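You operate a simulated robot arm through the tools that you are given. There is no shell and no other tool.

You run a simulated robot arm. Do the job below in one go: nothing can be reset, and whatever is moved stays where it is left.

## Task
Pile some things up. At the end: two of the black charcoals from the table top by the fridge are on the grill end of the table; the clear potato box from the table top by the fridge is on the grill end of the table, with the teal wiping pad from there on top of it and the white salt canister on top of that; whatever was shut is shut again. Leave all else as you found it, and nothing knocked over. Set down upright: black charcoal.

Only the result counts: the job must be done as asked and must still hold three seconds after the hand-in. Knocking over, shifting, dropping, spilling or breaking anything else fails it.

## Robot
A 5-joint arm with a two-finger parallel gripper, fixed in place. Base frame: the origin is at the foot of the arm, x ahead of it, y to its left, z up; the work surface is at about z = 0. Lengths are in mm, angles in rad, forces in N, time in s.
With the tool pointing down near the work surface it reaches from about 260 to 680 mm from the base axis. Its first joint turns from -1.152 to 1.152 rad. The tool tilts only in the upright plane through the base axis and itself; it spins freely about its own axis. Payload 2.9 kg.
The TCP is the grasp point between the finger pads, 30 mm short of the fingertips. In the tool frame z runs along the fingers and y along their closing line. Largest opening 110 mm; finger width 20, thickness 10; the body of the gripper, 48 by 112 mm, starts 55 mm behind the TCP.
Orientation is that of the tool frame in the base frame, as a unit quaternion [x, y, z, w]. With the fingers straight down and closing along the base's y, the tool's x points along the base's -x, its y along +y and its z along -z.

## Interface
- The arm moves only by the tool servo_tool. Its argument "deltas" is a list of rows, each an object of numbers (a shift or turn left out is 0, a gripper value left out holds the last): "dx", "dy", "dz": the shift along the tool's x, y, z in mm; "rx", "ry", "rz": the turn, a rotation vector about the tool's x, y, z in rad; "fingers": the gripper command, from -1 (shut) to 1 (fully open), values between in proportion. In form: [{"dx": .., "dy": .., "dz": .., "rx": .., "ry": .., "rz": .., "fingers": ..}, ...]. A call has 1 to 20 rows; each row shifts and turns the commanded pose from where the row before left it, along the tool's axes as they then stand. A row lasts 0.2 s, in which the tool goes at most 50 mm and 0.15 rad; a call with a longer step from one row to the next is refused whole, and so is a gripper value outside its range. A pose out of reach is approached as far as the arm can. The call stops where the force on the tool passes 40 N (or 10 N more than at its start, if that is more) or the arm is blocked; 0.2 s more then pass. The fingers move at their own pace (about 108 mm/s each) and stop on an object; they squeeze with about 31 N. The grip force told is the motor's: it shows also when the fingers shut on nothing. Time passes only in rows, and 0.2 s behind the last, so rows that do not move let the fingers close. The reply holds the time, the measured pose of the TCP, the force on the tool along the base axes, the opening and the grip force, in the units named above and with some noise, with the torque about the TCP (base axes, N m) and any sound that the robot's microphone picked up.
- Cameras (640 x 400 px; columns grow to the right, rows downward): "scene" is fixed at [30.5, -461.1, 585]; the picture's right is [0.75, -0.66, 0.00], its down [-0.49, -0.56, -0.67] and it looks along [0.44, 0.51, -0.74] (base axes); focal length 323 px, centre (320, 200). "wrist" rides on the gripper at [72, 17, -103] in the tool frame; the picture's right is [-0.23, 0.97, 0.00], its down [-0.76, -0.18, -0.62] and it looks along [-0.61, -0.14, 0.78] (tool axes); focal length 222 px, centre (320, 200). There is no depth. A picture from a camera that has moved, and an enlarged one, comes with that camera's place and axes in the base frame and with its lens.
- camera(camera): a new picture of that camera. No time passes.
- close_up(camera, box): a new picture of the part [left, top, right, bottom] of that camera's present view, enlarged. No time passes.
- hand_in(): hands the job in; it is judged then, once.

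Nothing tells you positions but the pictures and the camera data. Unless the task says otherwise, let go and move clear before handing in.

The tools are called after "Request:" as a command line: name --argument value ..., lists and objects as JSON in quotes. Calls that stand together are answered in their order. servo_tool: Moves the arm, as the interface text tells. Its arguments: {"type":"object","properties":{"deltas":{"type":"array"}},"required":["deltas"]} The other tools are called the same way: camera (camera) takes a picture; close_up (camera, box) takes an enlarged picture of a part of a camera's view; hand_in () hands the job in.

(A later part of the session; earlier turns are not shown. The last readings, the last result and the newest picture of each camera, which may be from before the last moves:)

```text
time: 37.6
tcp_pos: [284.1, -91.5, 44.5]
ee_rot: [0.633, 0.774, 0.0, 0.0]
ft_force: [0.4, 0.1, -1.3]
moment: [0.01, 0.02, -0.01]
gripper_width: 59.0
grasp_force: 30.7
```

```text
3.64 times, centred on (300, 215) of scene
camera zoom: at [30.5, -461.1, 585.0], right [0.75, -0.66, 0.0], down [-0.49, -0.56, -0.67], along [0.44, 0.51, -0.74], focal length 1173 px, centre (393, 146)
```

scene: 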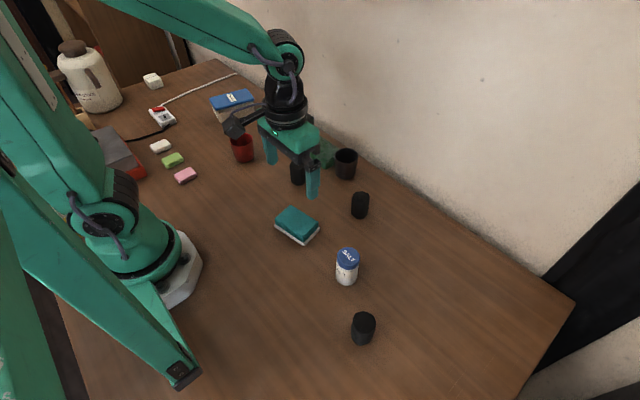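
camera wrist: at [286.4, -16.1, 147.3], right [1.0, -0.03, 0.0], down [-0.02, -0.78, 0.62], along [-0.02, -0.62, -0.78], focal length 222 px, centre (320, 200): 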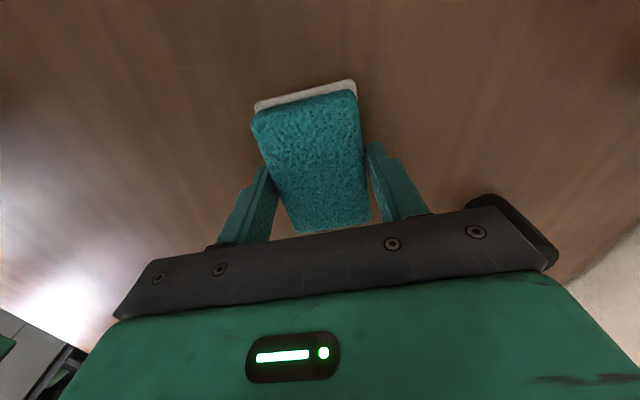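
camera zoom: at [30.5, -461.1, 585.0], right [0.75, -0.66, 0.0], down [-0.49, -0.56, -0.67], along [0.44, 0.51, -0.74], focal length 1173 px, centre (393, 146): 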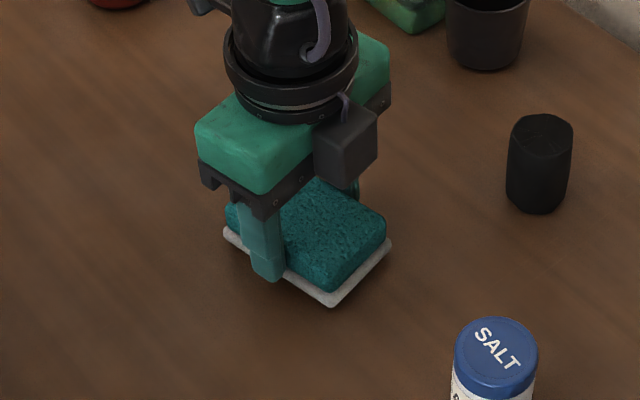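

The pad has lifted cleanly. I'll raise it, carry it over the box and turn it to match the box's long axis.

Request:
servo_tool --deltas '[{"dz": -20}, {"dz": -35}, {"dz": -40}, {"dz": -40}, {"dz": -20}, {"dx": 18.8, "dy": 9.8}, {"dx": 37.7, "dy": 19.6}, {"dx": 37.7, "dy": 19.6}, {"dx": 37.7, "dy": 19.6}, {"dx": 37.7, "dy": 19.6}, {"dx": 37.7, "dy": 19.6}, {"dx": 37.7, "dy": 19.6}, {"dx": 37.7, "dy": 19.6}, {"dx": 37.7, "dy": 19.6}, {"dx": 37.7, "dy": 19.6}, {"dx": 37.7, "dy": 19.6}, {"dx": 37.7, "dy": 19.6}, {"dx": 18.8, "dy": 9.8}]'

Request:
servo_tool --deltas '[{"rz": -0.117}, {"rz": -0.117}, {"rz": -0.117}, {"rz": -0.117}, {"rz": -0.117}, {"rz": -0.117}, {"rz": -0.117}, {"rz": -0.117}, {"rz": -0.117}, {"rz": -0.117}]'

Request:
camera --camera "wrist"

Request:
camera --camera "scene"

```text
time: 41.4
tcp_pos: [423.8, 400.6, 198.9]
ee_rot: [0.632, 0.775, -0.001, 0.001]
ft_force: [0.5, -0.8, -0.7]
moment: [-0.01, 0.0, 0.02]
gripper_width: 58.9
grasp_force: 30.9
```

```text
time: 43.6
tcp_pos: [424.4, 399.6, 200.2]
ee_rot: [0.099, 0.995, 0.0, 0.0]
ft_force: [-0.2, 0.1, -1.3]
moment: [-0.02, 0.02, -0.05]
gripper_width: 58.9
grasp_force: 31.5
```

```text
taken
camera wrist: at [356.9, 430.5, 302.2], right [0.42, 0.91, 0.0], down [0.71, -0.32, 0.62], along [0.57, -0.26, -0.78], focal length 222 px, centre (320, 200)
```

wrist: 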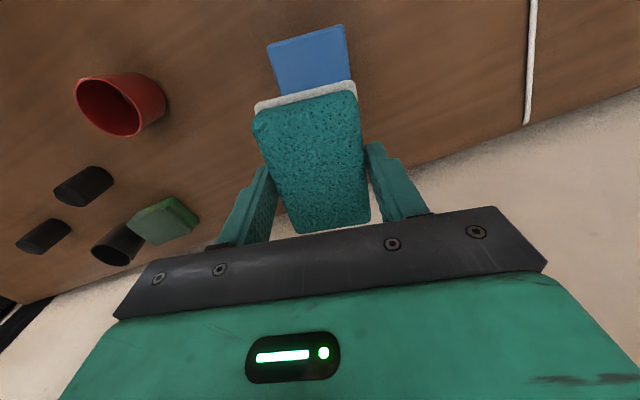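

```text
taken
```

scene: 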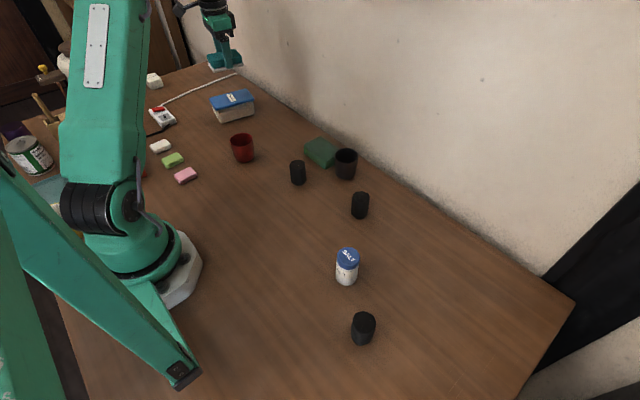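

The pad is aligned above the box (box centre about (423, 399)). I'll lower toward the lid and then feel for contact in small steps.

Request:
servo_tool --deltas '[{"dz": 30}, {"dz": 30}, {"dz": 25}, {"dz": 15}]'

Request:
close_up --camera "scene" --box '[180, 40, 280, 140]'

Request:
camera --camera "wrist"

```text
time: 44.6
tcp_pos: [424.2, 400.1, 99.2]
ee_rot: [0.1, 0.995, 0.0, 0.0]
ft_force: [-1.3, -0.6, 3.3]
moment: [-0.02, 0.13, 0.01]
gripper_width: 58.8
grasp_force: 31.2
```

```text
4.00 times, centred on (230, 90) of scene
camera zoom: at [30.5, -461.2, 585.0], right [0.75, -0.66, 0.0], down [-0.49, -0.56, -0.67], along [0.44, 0.51, -0.74], focal length 1290 px, centre (680, 640)
```

zoom: 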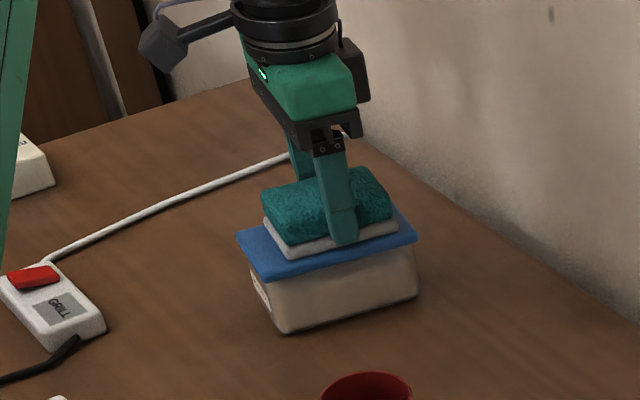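

```text
taken
camera wrist: at [356.8, 430.7, 202.7], right [0.42, 0.91, 0.0], down [0.71, -0.33, 0.62], along [0.57, -0.26, -0.78], focal length 222 px, centre (320, 200)
```

wrist: 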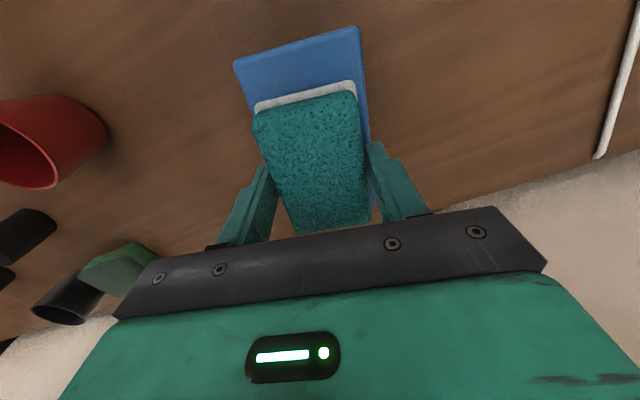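

Contact is already felt at TCP z = 99, so the lid top is about z = 61. The pad sits well inside the lid, so I'll release it and rise.

Request:
servo_tool --deltas '[{"fingers": -0.2}, {"fingers": 0.3}, {"fingers": 1}, {"fingers": 1}]'

Request:
close_up --camera "scene" --box '[180, 40, 280, 140]'

Request:
camera --camera "wrist"

```text
time: 45.6
tcp_pos: [424.2, 399.6, 99.3]
ee_rot: [0.1, 0.995, 0.0, -0.001]
ft_force: [0.0, -0.6, -0.4]
moment: [0.03, 0.01, -0.03]
gripper_width: 110.0
grasp_force: 0.0
```

```text
4.00 times, centred on (230, 90) of scene
camera zoom: at [30.5, -461.1, 585.0], right [0.75, -0.66, 0.0], down [-0.49, -0.56, -0.67], along [0.44, 0.51, -0.74], focal length 1290 px, centre (680, 640)
```

zoom: 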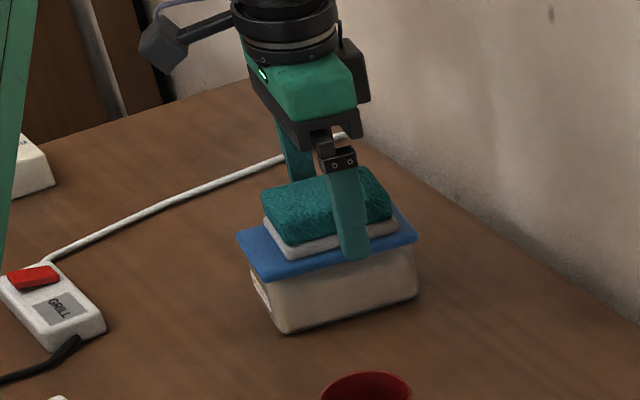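

```text
taken
camera wrist: at [356.8, 430.7, 202.3], right [0.42, 0.91, 0.0], down [0.71, -0.33, 0.62], along [0.57, -0.26, -0.78], focal length 222 px, centre (320, 200)
```

wrist: 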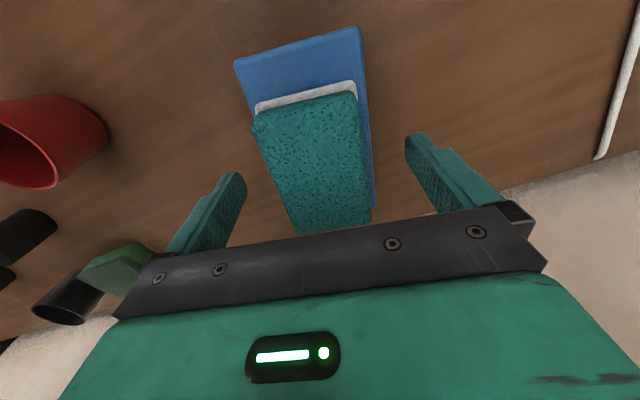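

The pad is lying flat on the lid. Next is the salt canister near (275, −256): I'll rise, square the wrist and move above it.

Request:
servo_tool --deltas '[{"dz": -20}, {"dz": -40}, {"dz": -40}, {"rz": -0.1}, {"rz": -0.1, "dz": -15}, {"dx": 4.7, "dy": -20.5}, {"dx": 10.3, "dy": -45.3}, {"dx": 10.3, "dy": -45.3}, {"dx": 10.3, "dy": -45.3}, {"dx": 10.3, "dy": -45.3}, {"dx": 10.3, "dy": -45.3}, {"dx": 10.3, "dy": -45.3}, {"dx": 10.3, "dy": -45.3}, {"dx": 10.3, "dy": -45.3}, {"dx": 10.3, "dy": -45.3}, {"dx": 10.3, "dy": -45.3}, {"dx": 10.3, "dy": -45.3}, {"dx": 10.3, "dy": -45.3}, {"dx": 10.3, "dy": -45.3}, {"dx": 10.3, "dy": -46}]'

Request:
camera --camera "wrist"

Request:
camera --camera "scene"

```text
time: 49.8
tcp_pos: [274.8, -254.3, 214.3]
ee_rot: [-0.001, 1.0, 0.0, 0.001]
ft_force: [0.0, -0.8, -0.1]
moment: [-0.02, 0.0, -0.02]
gripper_width: 109.7
grasp_force: 0.1
```

```text
taken
camera wrist: at [202.3, -237.5, 317.5], right [0.23, 0.97, 0.0], down [0.76, -0.18, 0.62], along [0.61, -0.14, -0.78], focal length 222 px, centre (320, 200)
```

wrist: 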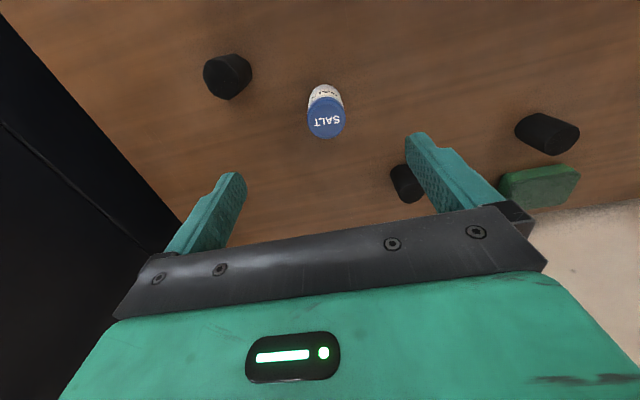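

```text
taken
```

scene: 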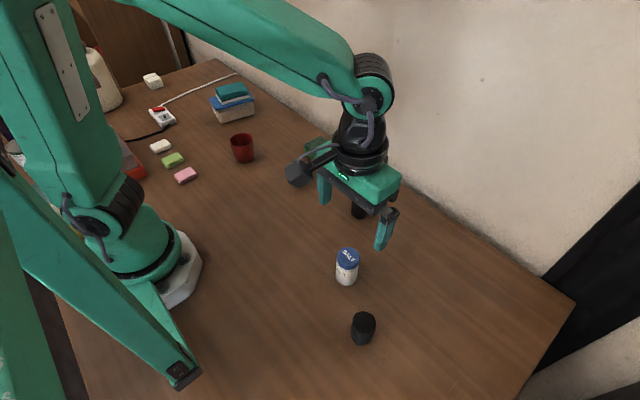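

Request:
close_up --camera "wrist" --box '[180, 30, 380, 155]'

Request:
close_up --camera "scene" --box '[300, 230, 420, 350]'

Request:
close_up --camera "scene" --box '[190, 60, 270, 140]'

```text
3.20 times, centred on (280, 92) of wrist
camera zoom: at [202.3, -237.5, 317.5], right [0.23, 0.97, 0.0], down [0.76, -0.18, 0.62], along [0.61, -0.14, -0.78], focal length 711 px, centre (448, 544)
```

zoom: 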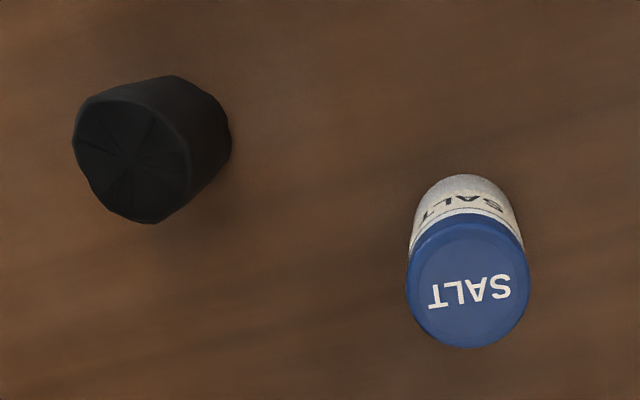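

```text
3.33 times, centred on (360, 290) of scene
camera zoom: at [30.5, -461.1, 585.0], right [0.75, -0.66, 0.0], down [-0.49, -0.56, -0.67], along [0.44, 0.51, -0.74], focal length 1075 px, centre (187, -100)
```

zoom: 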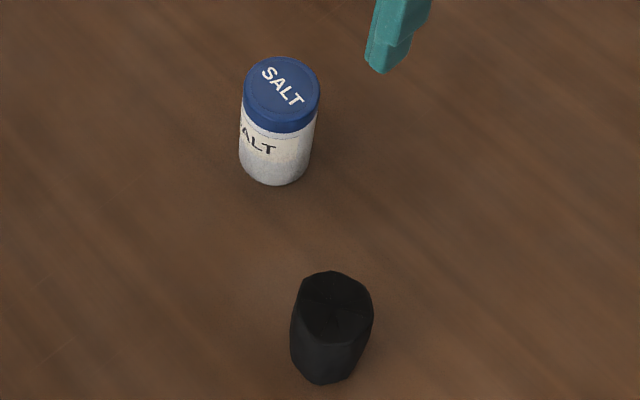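

```text
5.00 times, centred on (230, 100) of scene
camera zoom: at [30.5, -461.1, 585.0], right [0.75, -0.66, 0.0], down [-0.49, -0.56, -0.67], along [0.44, 0.51, -0.74], focal length 1613 px, centre (770, 700)
```

zoom: 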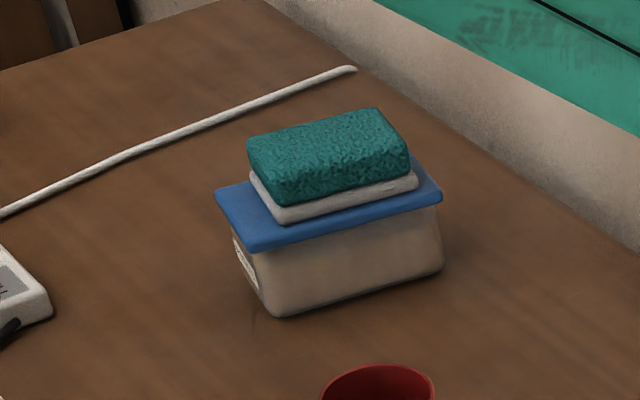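

The salt canister is about 41 mm across and 65 mm high, standing at about (286, −248). I'll centre over it and come down partway.

Request:
servo_tool --deltas '[{"dx": -11, "dy": 6.5}, {"dz": 40}, {"dz": 40}]'

Request:
camera --camera "wrist"

Request:
close_up --camera "wrist" --box '[220, 60, 420, 220]'

```text
time: 50.6
tcp_pos: [286.4, -247.1, 134.0]
ee_rot: [0.001, 1.0, 0.0, 0.0]
ft_force: [-0.4, -0.1, -0.2]
moment: [0.02, 0.02, 0.01]
gripper_width: 109.6
grasp_force: 0.1
```

```text
taken
camera wrist: at [213.9, -231.3, 237.2], right [0.23, 0.97, 0.0], down [0.76, -0.18, 0.62], along [0.61, -0.14, -0.78], focal length 222 px, centre (320, 200)
```

wrist: 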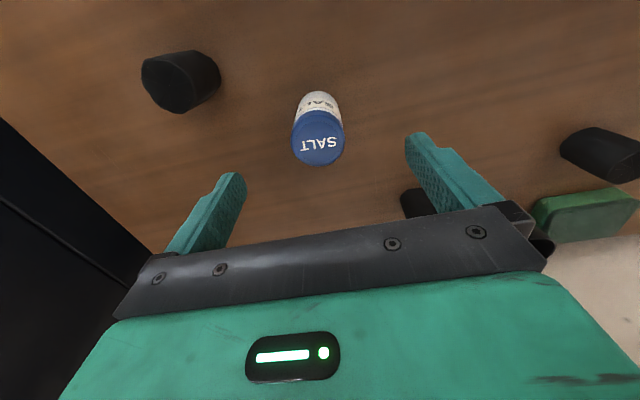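

```text
2.50 times, centred on (320, 140) of wrist
camera zoom: at [213.9, -231.3, 237.2], right [0.23, 0.97, 0.0], down [0.76, -0.18, 0.62], along [0.61, -0.14, -0.78], focal length 555 px, centre (320, 350)
```

zoom: 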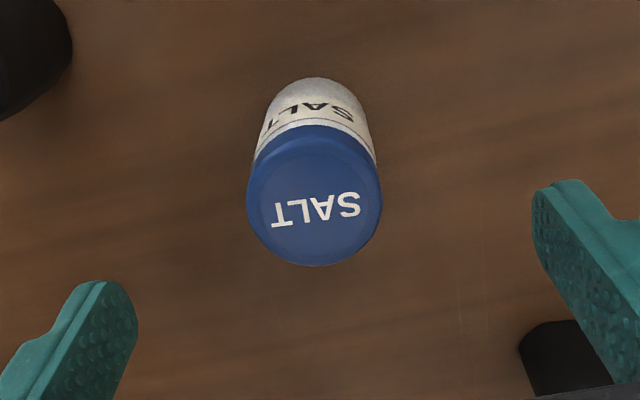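

The canister is centred within 2 mm. I'll descend to the cap height and close.

Request:
servo_tool --deltas '[{"dy": -1.5, "dz": 25}, {"dz": 30}, {"dz": 24}]'

Request:
servo_tool --deltas '[{"fingers": -0.3}, {"fingers": -1}, {"fingers": -1}, {"fingers": -1}]'

Request:
servo_tool --deltas '[{"dz": -3}, {"dz": -3}]'

Request:
camera --camera "wrist"

Request:
close_up --camera "scene" --box '[280, 200, 420, 300]'

```text
time: 51.4
tcp_pos: [285.6, -249.4, 55.4]
ee_rot: [0.001, 1.0, 0.0, 0.001]
ft_force: [-0.1, 0.2, -0.9]
moment: [-0.02, 0.04, -0.01]
gripper_width: 109.8
grasp_force: 0.1
```

```text
time: 52.4
tcp_pos: [286.5, -251.2, 56.3]
ee_rot: [0.0, 1.0, 0.0, 0.0]
ft_force: [0.6, 0.1, 0.2]
moment: [-0.02, -0.01, -0.01]
gripper_width: 42.0
grasp_force: 30.5
```

```text
time: 53.0
tcp_pos: [287.1, -250.4, 60.9]
ee_rot: [0.001, 1.0, 0.0, 0.001]
ft_force: [0.6, -0.1, -1.5]
moment: [0.01, -0.02, -0.01]
gripper_width: 41.9
grasp_force: 31.1
```

```text
taken
camera wrist: at [213.7, -233.7, 164.3], right [0.23, 0.97, 0.0], down [0.76, -0.18, 0.62], along [0.61, -0.14, -0.78], focal length 222 px, centre (320, 200)
```

wrist: 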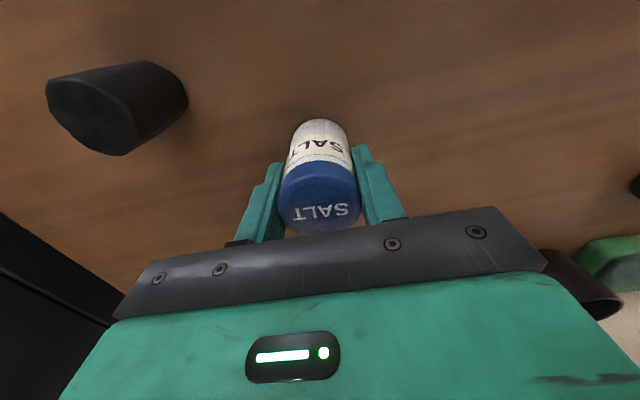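

```text
4.00 times, centred on (350, 250) of scene
camera zoom: at [30.5, -461.1, 585.0], right [0.75, -0.66, 0.0], down [-0.49, -0.56, -0.67], along [0.44, 0.51, -0.74], focal length 1290 px, centre (200, 0)
```

zoom: 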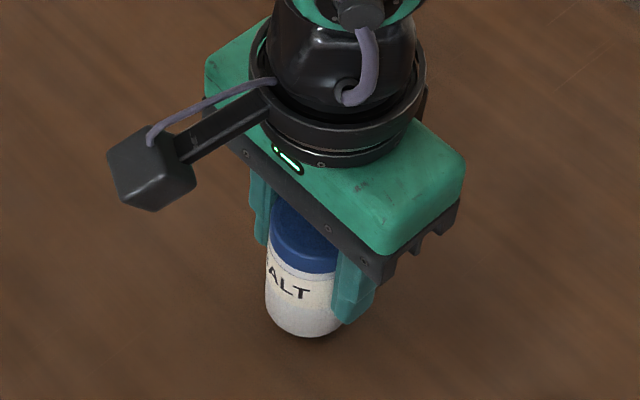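

The canister is gripped and lifting upright. I'll check its offset in the grip before carrying it.

Request:
close_up --camera "wrist" --box '[240, 110, 400, 250]'

```text
2.86 times, centred on (320, 180) of wrist
camera zoom: at [213.7, -233.7, 164.3], right [0.23, 0.97, 0.0], down [0.76, -0.18, 0.62], along [0.61, -0.14, -0.78], focal length 635 px, centre (320, 257)
```

zoom: 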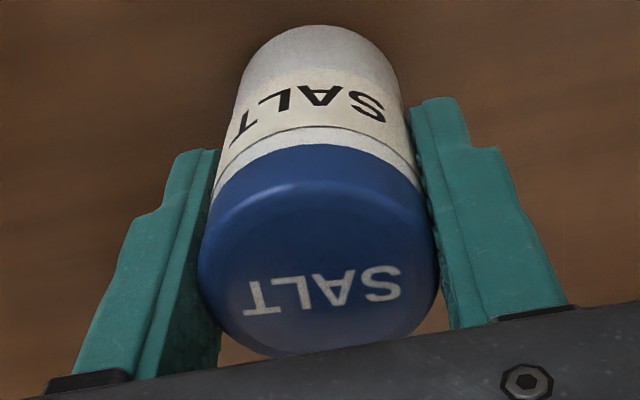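

Request:
servo_tool --deltas '[{"dz": -30}, {"dz": -45}, {"dz": -45}, {"dz": -35}, {"dx": -4.2, "dy": 20.3}, {"dx": -9.3, "dy": 45}, {"dx": -9.3, "dy": 45}, {"dx": -9.3, "dy": 45}, {"dx": -9.3, "dy": 45}, {"dx": -9.3, "dy": 45}, {"dx": -9.3, "dy": 45}, {"dx": -9.3, "dy": 45}, {"dx": -9.3, "dy": 45}, {"dx": -9.3, "dy": 45}, {"dx": -9.3, "dy": 45}, {"dx": -9.3, "dy": 45}, {"dx": -9.3, "dy": 45}, {"dx": -9.3, "dy": 45}, {"dx": -4.2, "dy": 24.2}, {"dx": -4.2, "dy": 20}]'

Request:
camera --camera "wrist"

Request:
camera --camera "scene"

```text
time: 57.2
tcp_pos: [420.0, 399.8, 216.2]
ee_rot: [0.001, 1.0, 0.0, 0.0]
ft_force: [-0.5, 0.6, -2.1]
moment: [0.0, -0.01, -0.02]
gripper_width: 42.2
grasp_force: 30.5
```

```text
taken
camera wrist: at [347.3, 416.3, 319.5], right [0.23, 0.97, 0.0], down [0.76, -0.18, 0.62], along [0.61, -0.14, -0.78], focal length 222 px, centre (320, 200)
```

wrist: 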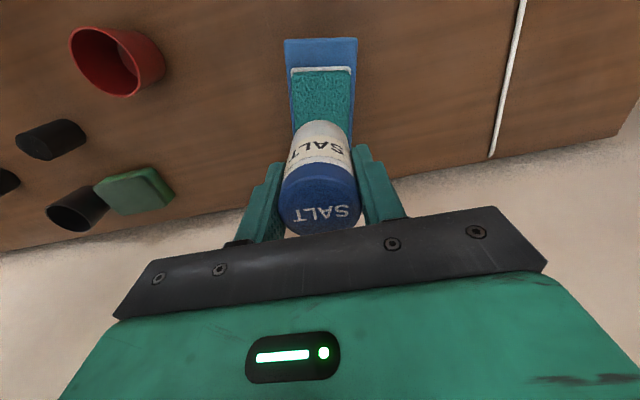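

```text
taken
```

scene: 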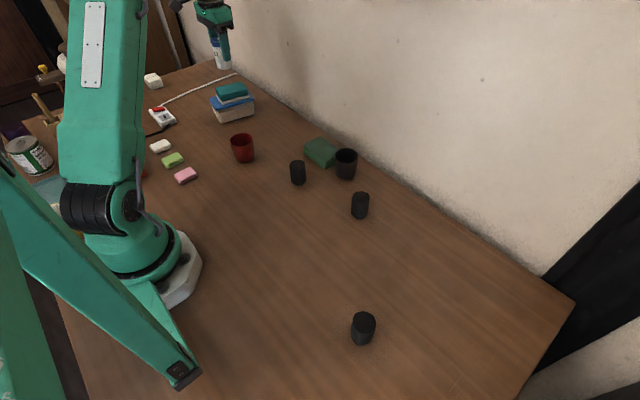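

Request:
close_up --camera "wrist" --box '[260, 25, 400, 145]'

Request:
close_up --camera "scene" --box '[180, 20, 280, 130]'

```text
3.33 times, centred on (330, 85) of wrist
camera zoom: at [347.3, 416.3, 319.5], right [0.23, 0.97, 0.0], down [0.76, -0.18, 0.62], along [0.61, -0.14, -0.78], focal length 740 px, centre (287, 583)
```

zoom: 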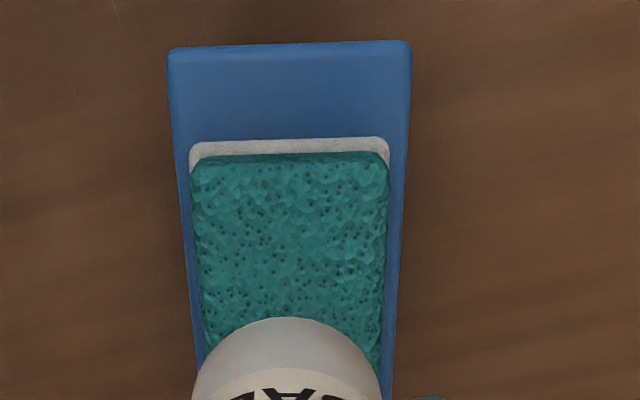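

```text
3.64 times, centred on (230, 75) of scene
camera zoom: at [30.5, -461.1, 585.0], right [0.75, -0.66, 0.0], down [-0.49, -0.56, -0.67], along [0.44, 0.51, -0.74], focal length 1173 px, centre (647, 654)
```

zoom: 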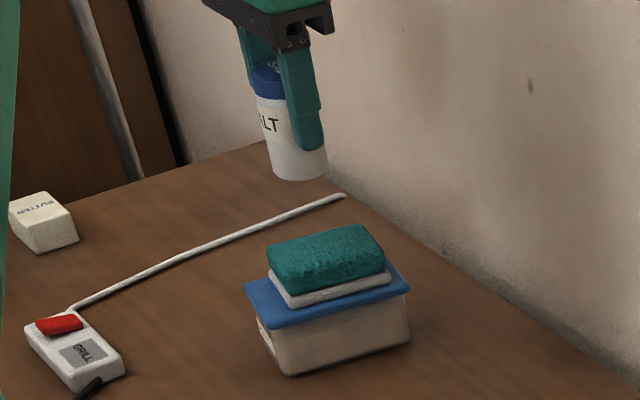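

The pad centre works out to about (423, 400) and the salt hangs right over it. I'll lower it gradually onto the pad.

Request:
servo_tool --deltas '[{"dz": 25}, {"dz": 20}, {"dz": 10}, {"dz": 5}]'

Request:
servo_tool --deltas '[{"dz": 3}]'

Request:
close_up --camera "scene" --box '[180, 20, 280, 130]'

```text
time: 58.2
tcp_pos: [420.7, 397.3, 156.1]
ee_rot: [0.001, 1.0, 0.001, 0.0]
ft_force: [-0.1, -0.3, -1.9]
moment: [0.0, 0.01, -0.01]
gripper_width: 42.0
grasp_force: 30.8
```

```text
time: 58.6
tcp_pos: [421.1, 399.3, 153.4]
ee_rot: [0.001, 1.0, 0.002, 0.0]
ft_force: [0.5, 0.9, -1.4]
moment: [0.03, 0.03, -0.02]
gripper_width: 42.1
grasp_force: 30.6
```

```text
3.64 times, centred on (230, 75) of scene
camera zoom: at [30.5, -461.1, 585.0], right [0.75, -0.66, 0.0], down [-0.49, -0.56, -0.67], along [0.44, 0.51, -0.74], focal length 1173 px, centre (647, 654)
```

zoom: 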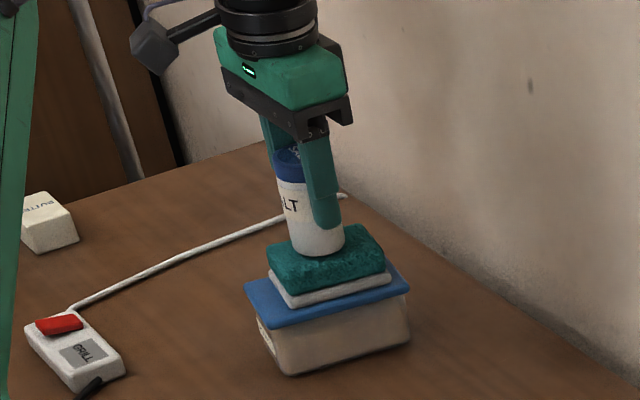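

Request:
servo_tool --deltas '[{"dz": 2}]'

Request:
servo_tool --deltas '[{"dz": 2}]'

Request:
servo_tool --deltas '[{"dz": 1.5}]'

```text
time: 59.0
tcp_pos: [420.7, 398.0, 150.4]
ee_rot: [0.001, 1.0, 0.0, 0.001]
ft_force: [-0.3, -0.8, -0.9]
moment: [0.02, 0.0, -0.02]
gripper_width: 42.1
grasp_force: 30.6
```

```text
time: 59.4
tcp_pos: [420.6, 397.6, 148.8]
ee_rot: [0.001, 1.0, -0.001, 0.001]
ft_force: [1.1, -0.8, 0.5]
moment: [-0.02, -0.01, 0.02]
gripper_width: 42.1
grasp_force: 31.1
```

```text
time: 59.8
tcp_pos: [421.8, 399.9, 149.2]
ee_rot: [0.001, 1.0, 0.002, 0.0]
ft_force: [-2.5, -2.7, 7.5]
moment: [-0.19, 0.1, 0.0]
gripper_width: 42.2
grasp_force: 30.4
```

There's contact: the force went from −1.5 N to +7.5 N. I'll ease back 1 mm and release gently.

Request:
servo_tool --deltas '[{"dz": -1}]'

Request:
servo_tool --deltas '[{"fingers": -0.5}, {"fingers": -0.3}, {"fingers": 0.2}, {"fingers": 1}, {"fingers": 1}]'

Request:
close_up --camera "scene" --box '[180, 20, 280, 130]'

Request:
camera --camera "wrist"

```text
time: 60.2
tcp_pos: [419.6, 397.8, 148.8]
ee_rot: [0.0, 1.0, 0.001, 0.0]
ft_force: [1.7, -0.2, 4.9]
moment: [0.0, -0.05, 0.02]
gripper_width: 42.2
grasp_force: 31.2
```

```text
time: 61.4
tcp_pos: [421.3, 398.6, 148.7]
ee_rot: [0.001, 1.0, 0.0, 0.0]
ft_force: [0.3, 0.4, -0.1]
moment: [-0.02, 0.01, 0.0]
gripper_width: 110.3
grasp_force: 0.0
```

```text
3.64 times, centred on (230, 75) of scene
camera zoom: at [30.5, -461.1, 585.0], right [0.75, -0.66, 0.0], down [-0.49, -0.56, -0.67], along [0.44, 0.51, -0.74], focal length 1173 px, centre (647, 654)
```

zoom: 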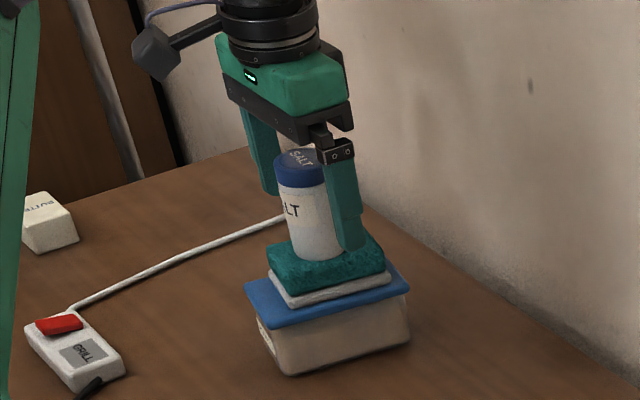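

```text
taken
camera wrist: at [348.1, 415.7, 251.9], right [0.23, 0.97, 0.0], down [0.76, -0.18, 0.62], along [0.61, -0.14, -0.78], focal length 222 px, centre (320, 200)
```

wrist: 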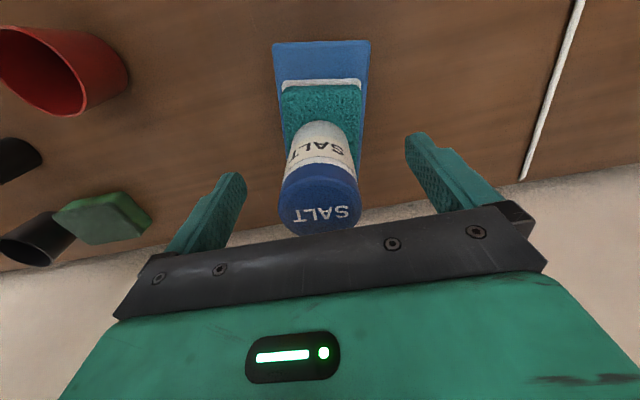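

The stack is standing: box, pad, salt. I'll rise straight up and go to the charcoal near (417, −156).

Request:
servo_tool --deltas '[{"dz": -20}, {"dz": -40}, {"dz": -30}, {"dx": 1, "dy": -20}, {"dx": 1, "dy": -45}, {"dx": 1, "dy": -45}, {"dx": 1, "dy": -45}, {"dx": 1, "dy": -45}, {"dx": 1, "dy": -45}, {"dx": 1, "dy": -45}, {"dx": 1, "dy": -45}, {"dx": 1, "dy": -45}, {"dx": 1, "dy": -45}, {"dx": 1, "dy": -45}, {"dx": 1, "dy": -45}, {"dx": 1, "dy": -40}, {"dz": 30}]'

Request:
camera --camera "wrist"

Request:
camera --camera "scene"

```text
time: 65.0
tcp_pos: [405.8, -157.8, 208.2]
ee_rot: [0.001, 1.0, 0.001, -0.001]
ft_force: [0.2, -0.4, -0.1]
moment: [-0.01, 0.03, 0.02]
gripper_width: 110.1
grasp_force: 0.2
```

```text
taken
camera wrist: at [333.4, -140.7, 311.4], right [0.23, 0.97, 0.0], down [0.76, -0.18, 0.62], along [0.61, -0.14, -0.78], focal length 222 px, centre (320, 200)
```

wrist: 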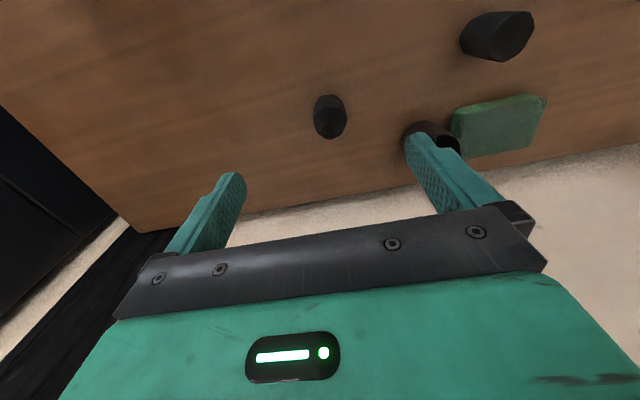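

```text
taken
```

scene: 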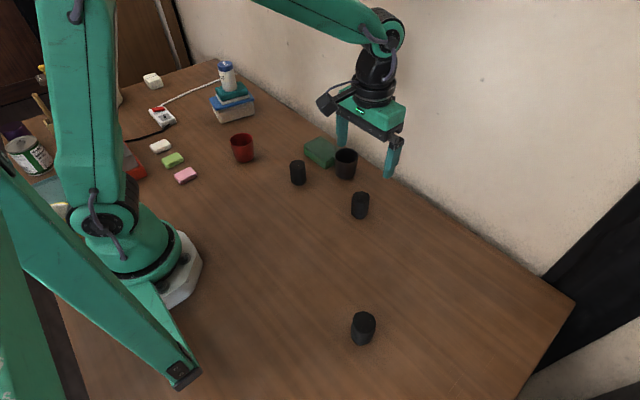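

Request:
close_up --camera "wrist" --box '[280, 70, 400, 160]'

Request:
close_up --camera "scene" --box '[320, 170, 400, 230]'

Request:
close_up --camera "scene" --box '[180, 40, 280, 140]'

```text
4.44 times, centred on (340, 115) of wrist
camera zoom: at [333.4, -140.7, 311.4], right [0.23, 0.97, 0.0], down [0.76, -0.18, 0.62], along [0.61, -0.14, -0.78], focal length 987 px, centre (231, 578)
```

zoom: 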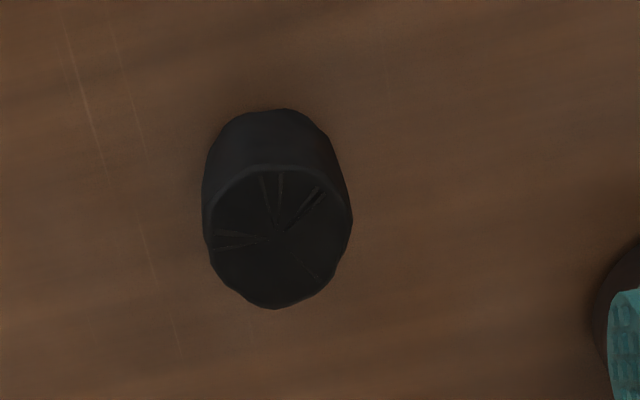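

```text
6.67 times, centred on (360, 200) of scene
camera zoom: at [30.5, -461.2, 585.0], right [0.75, -0.66, 0.0], down [-0.49, -0.56, -0.67], along [0.44, 0.51, -0.74], focal length 2150 px, centre (53, 200)
```

zoom: 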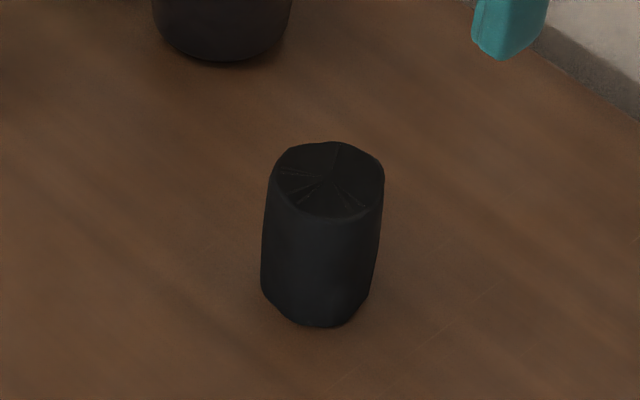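

```text
4.00 times, centred on (230, 90) of scene
camera zoom: at [30.5, -461.2, 585.0], right [0.75, -0.66, 0.0], down [-0.49, -0.56, -0.67], along [0.44, 0.51, -0.74], focal length 1290 px, centre (680, 640)
```

zoom: 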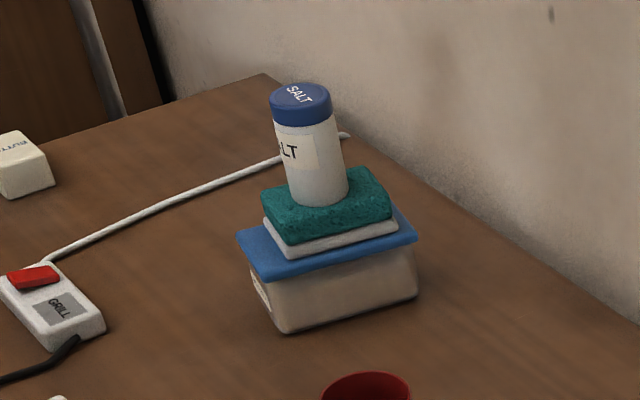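

The stack looks upright. This charcoal is about 39 mm across and 47 mm tall, at about (428, −148); I'll centre above it and check.

Request:
servo_tool --deltas '[{"dx": -22, "dy": 10}, {"dz": 45}, {"dz": 45}]'

Request:
camera --camera "wrist"

Request:
close_up --camera "wrist" --box '[220, 60, 420, 220]'

```text
time: 65.8
tcp_pos: [427.2, -147.5, 119.4]
ee_rot: [0.001, 1.0, 0.0, 0.001]
ft_force: [0.0, -0.2, -0.5]
moment: [0.01, 0.02, 0.0]
gripper_width: 110.2
grasp_force: 0.1
```

```text
taken
camera wrist: at [356.2, -129.6, 222.1], right [0.23, 0.97, 0.0], down [0.76, -0.18, 0.62], along [0.61, -0.14, -0.78], focal length 222 px, centre (320, 200)
```

wrist: 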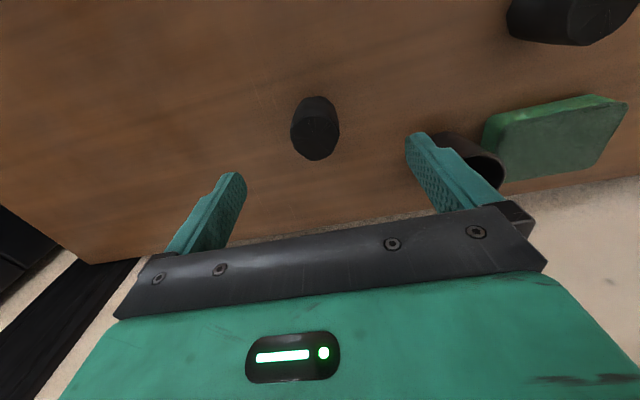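

```text
2.50 times, centred on (320, 140) of wrist
camera zoom: at [356.2, -129.6, 222.1], right [0.23, 0.97, 0.0], down [0.76, -0.18, 0.62], along [0.61, -0.14, -0.78], focal length 555 px, centre (320, 350)
```

zoom: 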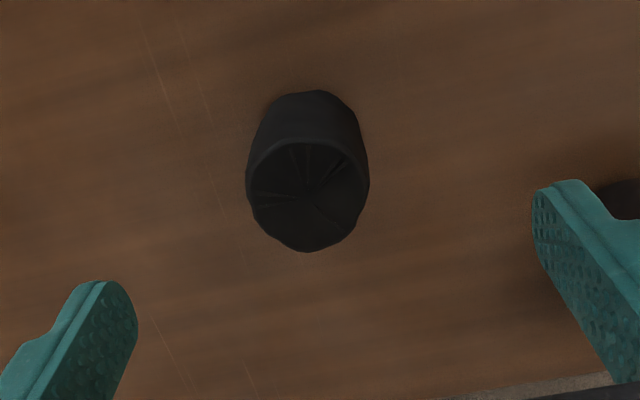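

The charcoal is about 4 mm toward −y. I'll correct for that, descend and grip.

Request:
servo_tool --deltas '[{"dx": 1.5, "dy": -4, "dz": 25}, {"dz": 30}, {"dz": 28}]'

Request:
servo_tool --deltas '[{"fingers": -0.2}, {"fingers": -0.3}, {"fingers": -1}, {"fingers": -1}, {"fingers": -1}]'

Request:
camera --camera "wrist"

Request:
servo_tool --deltas '[{"dz": -3}, {"dz": -3}]'

Request:
camera --camera "wrist"

Request:
close_up --camera "scene" --box '[300, 130, 440, 230]'

```text
time: 66.6
tcp_pos: [426.6, -148.6, 34.7]
ee_rot: [0.0, 1.0, 0.0, 0.0]
ft_force: [-1.0, 0.3, 0.2]
moment: [-0.01, 0.0, 0.03]
gripper_width: 109.8
grasp_force: 0.0
```

```text
time: 67.8
tcp_pos: [426.6, -149.8, 35.5]
ee_rot: [0.001, 1.0, 0.0, 0.0]
ft_force: [-0.1, -0.6, 0.7]
moment: [-0.05, 0.02, 0.0]
gripper_width: 38.4
grasp_force: 31.2
```

```text
taken
camera wrist: at [354.8, -132.5, 138.9], right [0.23, 0.97, 0.0], down [0.76, -0.18, 0.62], along [0.61, -0.14, -0.78], focal length 222 px, centre (320, 200)
```

wrist: 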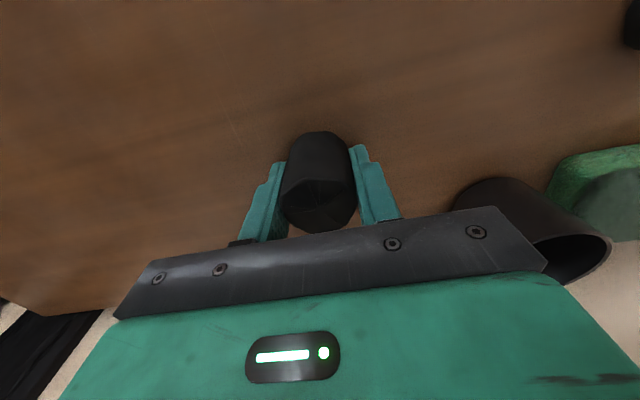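

```text
time: 68.4
tcp_pos: [427.7, -149.9, 42.6]
ee_rot: [0.001, 1.0, 0.0, 0.0]
ft_force: [0.4, 0.1, -0.7]
moment: [0.02, 0.0, 0.01]
gripper_width: 38.5
grasp_force: 31.1
```

```text
taken
camera wrist: at [354.8, -133.0, 144.9], right [0.23, 0.97, 0.0], down [0.76, -0.18, 0.62], along [0.61, -0.14, -0.78], focal length 222 px, centre (320, 200)
```

wrist: 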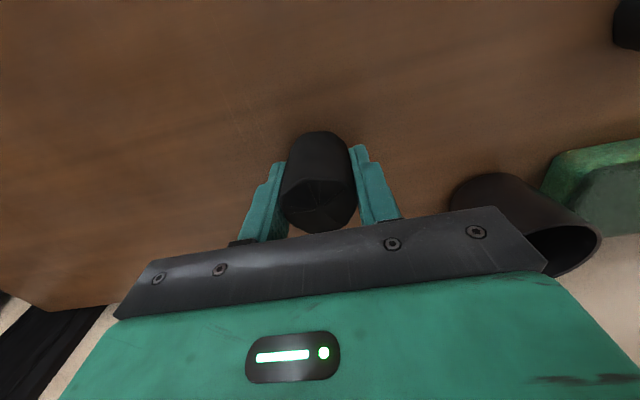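

```text
4.00 times, centred on (370, 180) of scene
camera zoom: at [30.5, -461.1, 585.0], right [0.75, -0.66, 0.0], down [-0.49, -0.56, -0.67], along [0.44, 0.51, -0.74], focal length 1290 px, centre (120, 280)
```

zoom: 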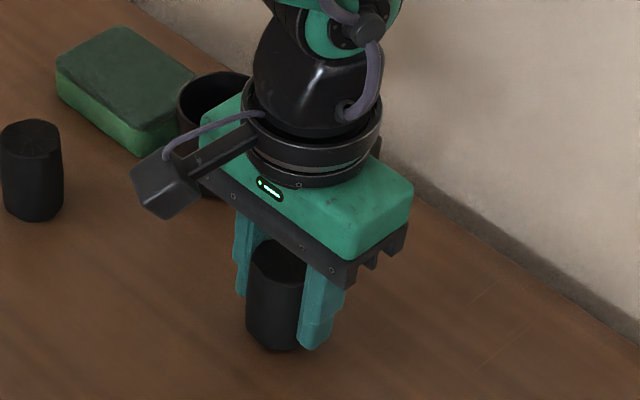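

The charcoal is held upright. I'll lift it and carry it to about (300, 350) at the grill end.

Request:
servo_tool --deltas '[{"dz": -25}, {"dz": -45}, {"dz": -45}, {"dz": -40}, {"dx": 5.3, "dy": 20.8}, {"dx": 10.6, "dy": 41.7}, {"dx": 10.6, "dy": 41.7}, {"dx": 10.6, "dy": 41.7}, {"dx": 10.6, "dy": 41.7}, {"dx": 10.6, "dy": 41.7}, {"dx": 10.6, "dy": 41.7}, {"dx": 10.6, "dy": 41.7}, {"dx": 10.6, "dy": 41.7}, {"dx": 10.6, "dy": 41.7}, {"dx": 10.6, "dy": 41.7}, {"dx": 10.6, "dy": 41.7}, {"dx": 5.3, "dy": 20.8}]'

Request:
camera --camera "wrist"

Request:
camera --camera "scene"

```text
time: 72.0
tcp_pos: [301.4, 350.4, 196.7]
ee_rot: [0.001, 1.0, 0.0, -0.001]
ft_force: [0.6, 0.0, -1.1]
moment: [-0.01, -0.02, 0.01]
gripper_width: 38.7
grasp_force: 31.4
```

```text
taken
camera wrist: at [228.4, 367.9, 299.6], right [0.23, 0.97, 0.0], down [0.76, -0.18, 0.62], along [0.61, -0.14, -0.78], focal length 222 px, centre (320, 200)
```

wrist: 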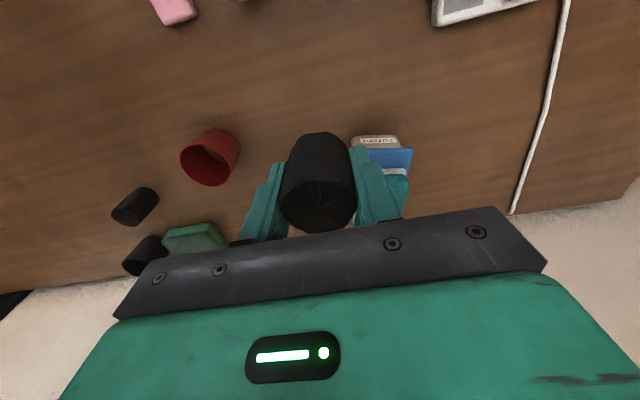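

```text
taken
```

scene: 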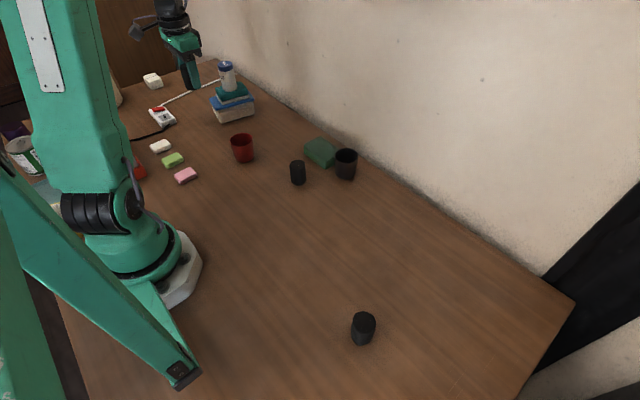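

The spot below is clear. I'll lower toward the table.

Request:
servo_tool --deltas '[{"dz": 25}, {"dz": 40}, {"dz": 40}, {"dz": 30}, {"dz": 15}, {"dz": 5}]'

Request:
servo_tool --deltas '[{"dz": 3}]'

Request:
servo_tool --deltas '[{"dz": 1.5}]'

Request:
close_up --camera "scene" --box '[160, 60, 280, 170]'

```text
time: 73.4
tcp_pos: [301.3, 350.5, 42.0]
ee_rot: [0.001, 1.0, -0.001, 0.001]
ft_force: [0.2, -0.9, -1.0]
moment: [0.02, -0.01, -0.02]
gripper_width: 38.5
grasp_force: 31.5
```

```text
time: 73.8
tcp_pos: [301.5, 349.5, 38.4]
ee_rot: [0.001, 1.0, -0.001, -0.001]
ft_force: [0.3, -0.2, -0.2]
moment: [-0.01, 0.0, 0.01]
gripper_width: 38.5
grasp_force: 30.9
```

```text
time: 74.2
tcp_pos: [300.7, 349.1, 36.9]
ee_rot: [0.001, 1.0, 0.0, 0.0]
ft_force: [0.0, 0.0, -1.2]
moment: [-0.01, 0.03, 0.0]
gripper_width: 38.6
grasp_force: 30.9
```

```text
3.64 times, centred on (220, 115) of scene
camera zoom: at [30.5, -461.1, 585.0], right [0.75, -0.66, 0.0], down [-0.49, -0.56, -0.67], along [0.44, 0.51, -0.74], focal length 1173 px, centre (684, 509)
```

zoom: 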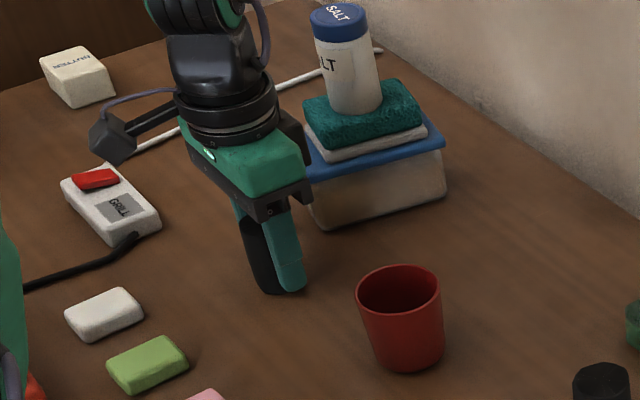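

Request:
servo_tool --deltas '[{"dz": 1}]'

Request:
servo_tool --deltas '[{"dz": 0.8}]'

```text
time: 74.6
tcp_pos: [300.4, 349.2, 35.7]
ee_rot: [0.001, 1.0, 0.001, 0.0]
ft_force: [-0.6, -0.9, 2.2]
moment: [-0.06, 0.04, -0.01]
gripper_width: 38.6
grasp_force: 31.1
```

```text
time: 75.0
tcp_pos: [301.8, 349.1, 36.0]
ee_rot: [0.001, 1.0, 0.0, 0.001]
ft_force: [-4.4, -4.5, 12.8]
moment: [-0.11, 0.19, 0.01]
gripper_width: 38.4
grasp_force: 30.8
```

It's firmly on the table. I'll ease back slightly and open partway.

Request:
servo_tool --deltas '[{"dz": -0.9}, {}]'

Request:
servo_tool --deltas '[{"fingers": -0.25}, {"fingers": -0.1}, {"fingers": 0.2}, {"fingers": 0.3}, {"fingers": 0.3}]'

Request:
camera --camera "wrist"

Request:
close_up --camera "scene" --box '[160, 60, 280, 170]'

```text
time: 75.6
tcp_pos: [301.2, 349.7, 36.7]
ee_rot: [0.001, 1.0, 0.0, 0.0]
ft_force: [-0.5, -1.4, 6.5]
moment: [-0.04, 0.0, 0.01]
gripper_width: 38.8
grasp_force: 31.3
```

```text
time: 76.8
tcp_pos: [301.0, 349.5, 34.7]
ee_rot: [0.0, 1.0, 0.0, 0.001]
ft_force: [0.6, 0.2, -0.5]
moment: [0.0, -0.02, 0.0]
gripper_width: 71.1
grasp_force: 0.0
```

```text
taken
camera wrist: at [228.2, 367.1, 139.1], right [0.23, 0.97, 0.0], down [0.76, -0.18, 0.62], along [0.61, -0.14, -0.78], focal length 222 px, centre (320, 200)
```

wrist: 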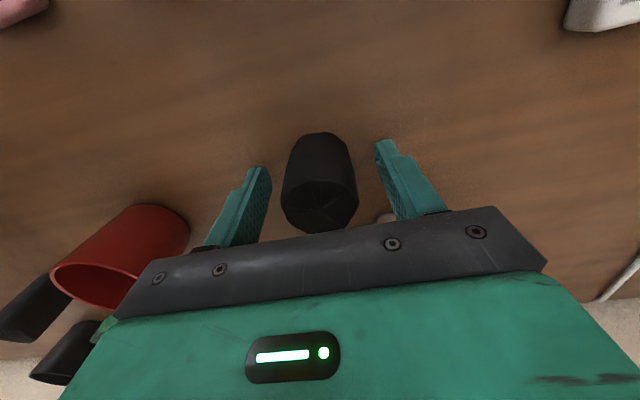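

```text
3.64 times, centred on (220, 115) of scene
camera zoom: at [30.5, -461.1, 585.0], right [0.75, -0.66, 0.0], down [-0.49, -0.56, -0.67], along [0.44, 0.51, -0.74], focal length 1173 px, centre (684, 509)
```

zoom: 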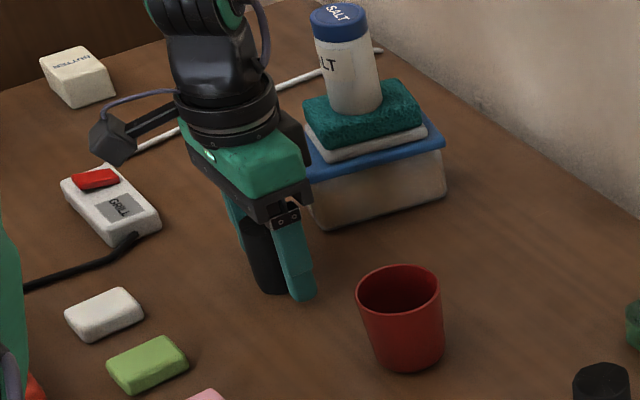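

The charcoal stands upright at (300, 350). I'll rise and go round to the charcoal near (217, −359).

Request:
servo_tool --deltas '[{"dz": -25}, {"dz": -45}, {"dz": -45}, {"dz": -45}, {"dz": -20}, {"dx": -2.9, "dy": -25, "fingers": 1}, {"dx": -2.9, "dy": -47}, {"dx": -2.9, "dy": -47}, {"dx": -2.9, "dy": -47}, {"dx": -2.9, "dy": -47}, {"dx": -2.9, "dy": -47}, {"dx": -2.9, "dy": -47}, {"dx": -2.9, "dy": -47}, {"dx": -2.9, "dy": -47}, {"dx": -2.9, "dy": -47}]'

Request:
servo_tool --deltas '[{"dx": 15.4, "dy": -37.4}, {"dx": 15.4, "dy": -37.4}, {"dx": 15.4, "dy": -37.4}, {"dx": 15.4, "dy": -37.4}, {"dx": 15.4, "dy": -37.4}, {"dx": 15.4, "dy": -37.4}, {"dx": 15.4, "dy": -37.4}]'

Request:
camera --camera "wrist"

Request:
camera --camera "scene"

```text
time: 80.0
tcp_pos: [329.9, -99.6, 218.4]
ee_rot: [0.0, 1.0, 0.0, 0.0]
ft_force: [0.4, -0.5, 0.2]
moment: [0.0, 0.02, 0.03]
gripper_width: 109.9
grasp_force: 0.1
```

```text
time: 81.6
tcp_pos: [219.5, -361.1, 217.0]
ee_rot: [0.001, 1.0, 0.001, 0.0]
ft_force: [0.7, 0.5, 0.9]
moment: [-0.02, -0.02, 0.0]
gripper_width: 110.0
grasp_force: 0.0
```

```text
taken
camera wrist: at [148.2, -343.4, 320.4], right [0.23, 0.97, 0.0], down [0.76, -0.18, 0.62], along [0.61, -0.14, -0.78], focal length 222 px, centre (320, 200)
```

wrist: 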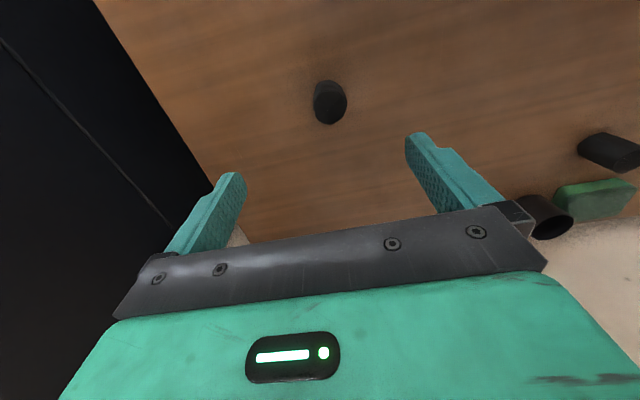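

```text
taken
```

scene: 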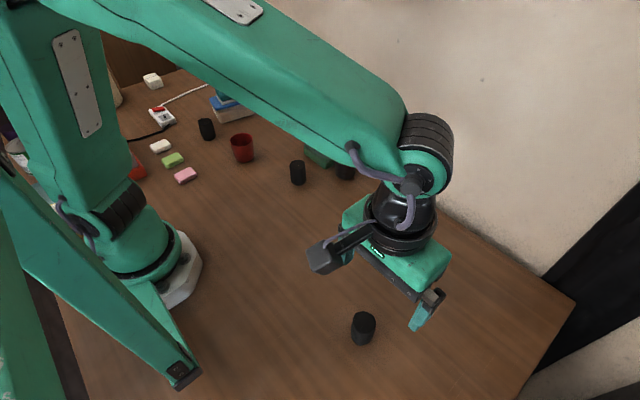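

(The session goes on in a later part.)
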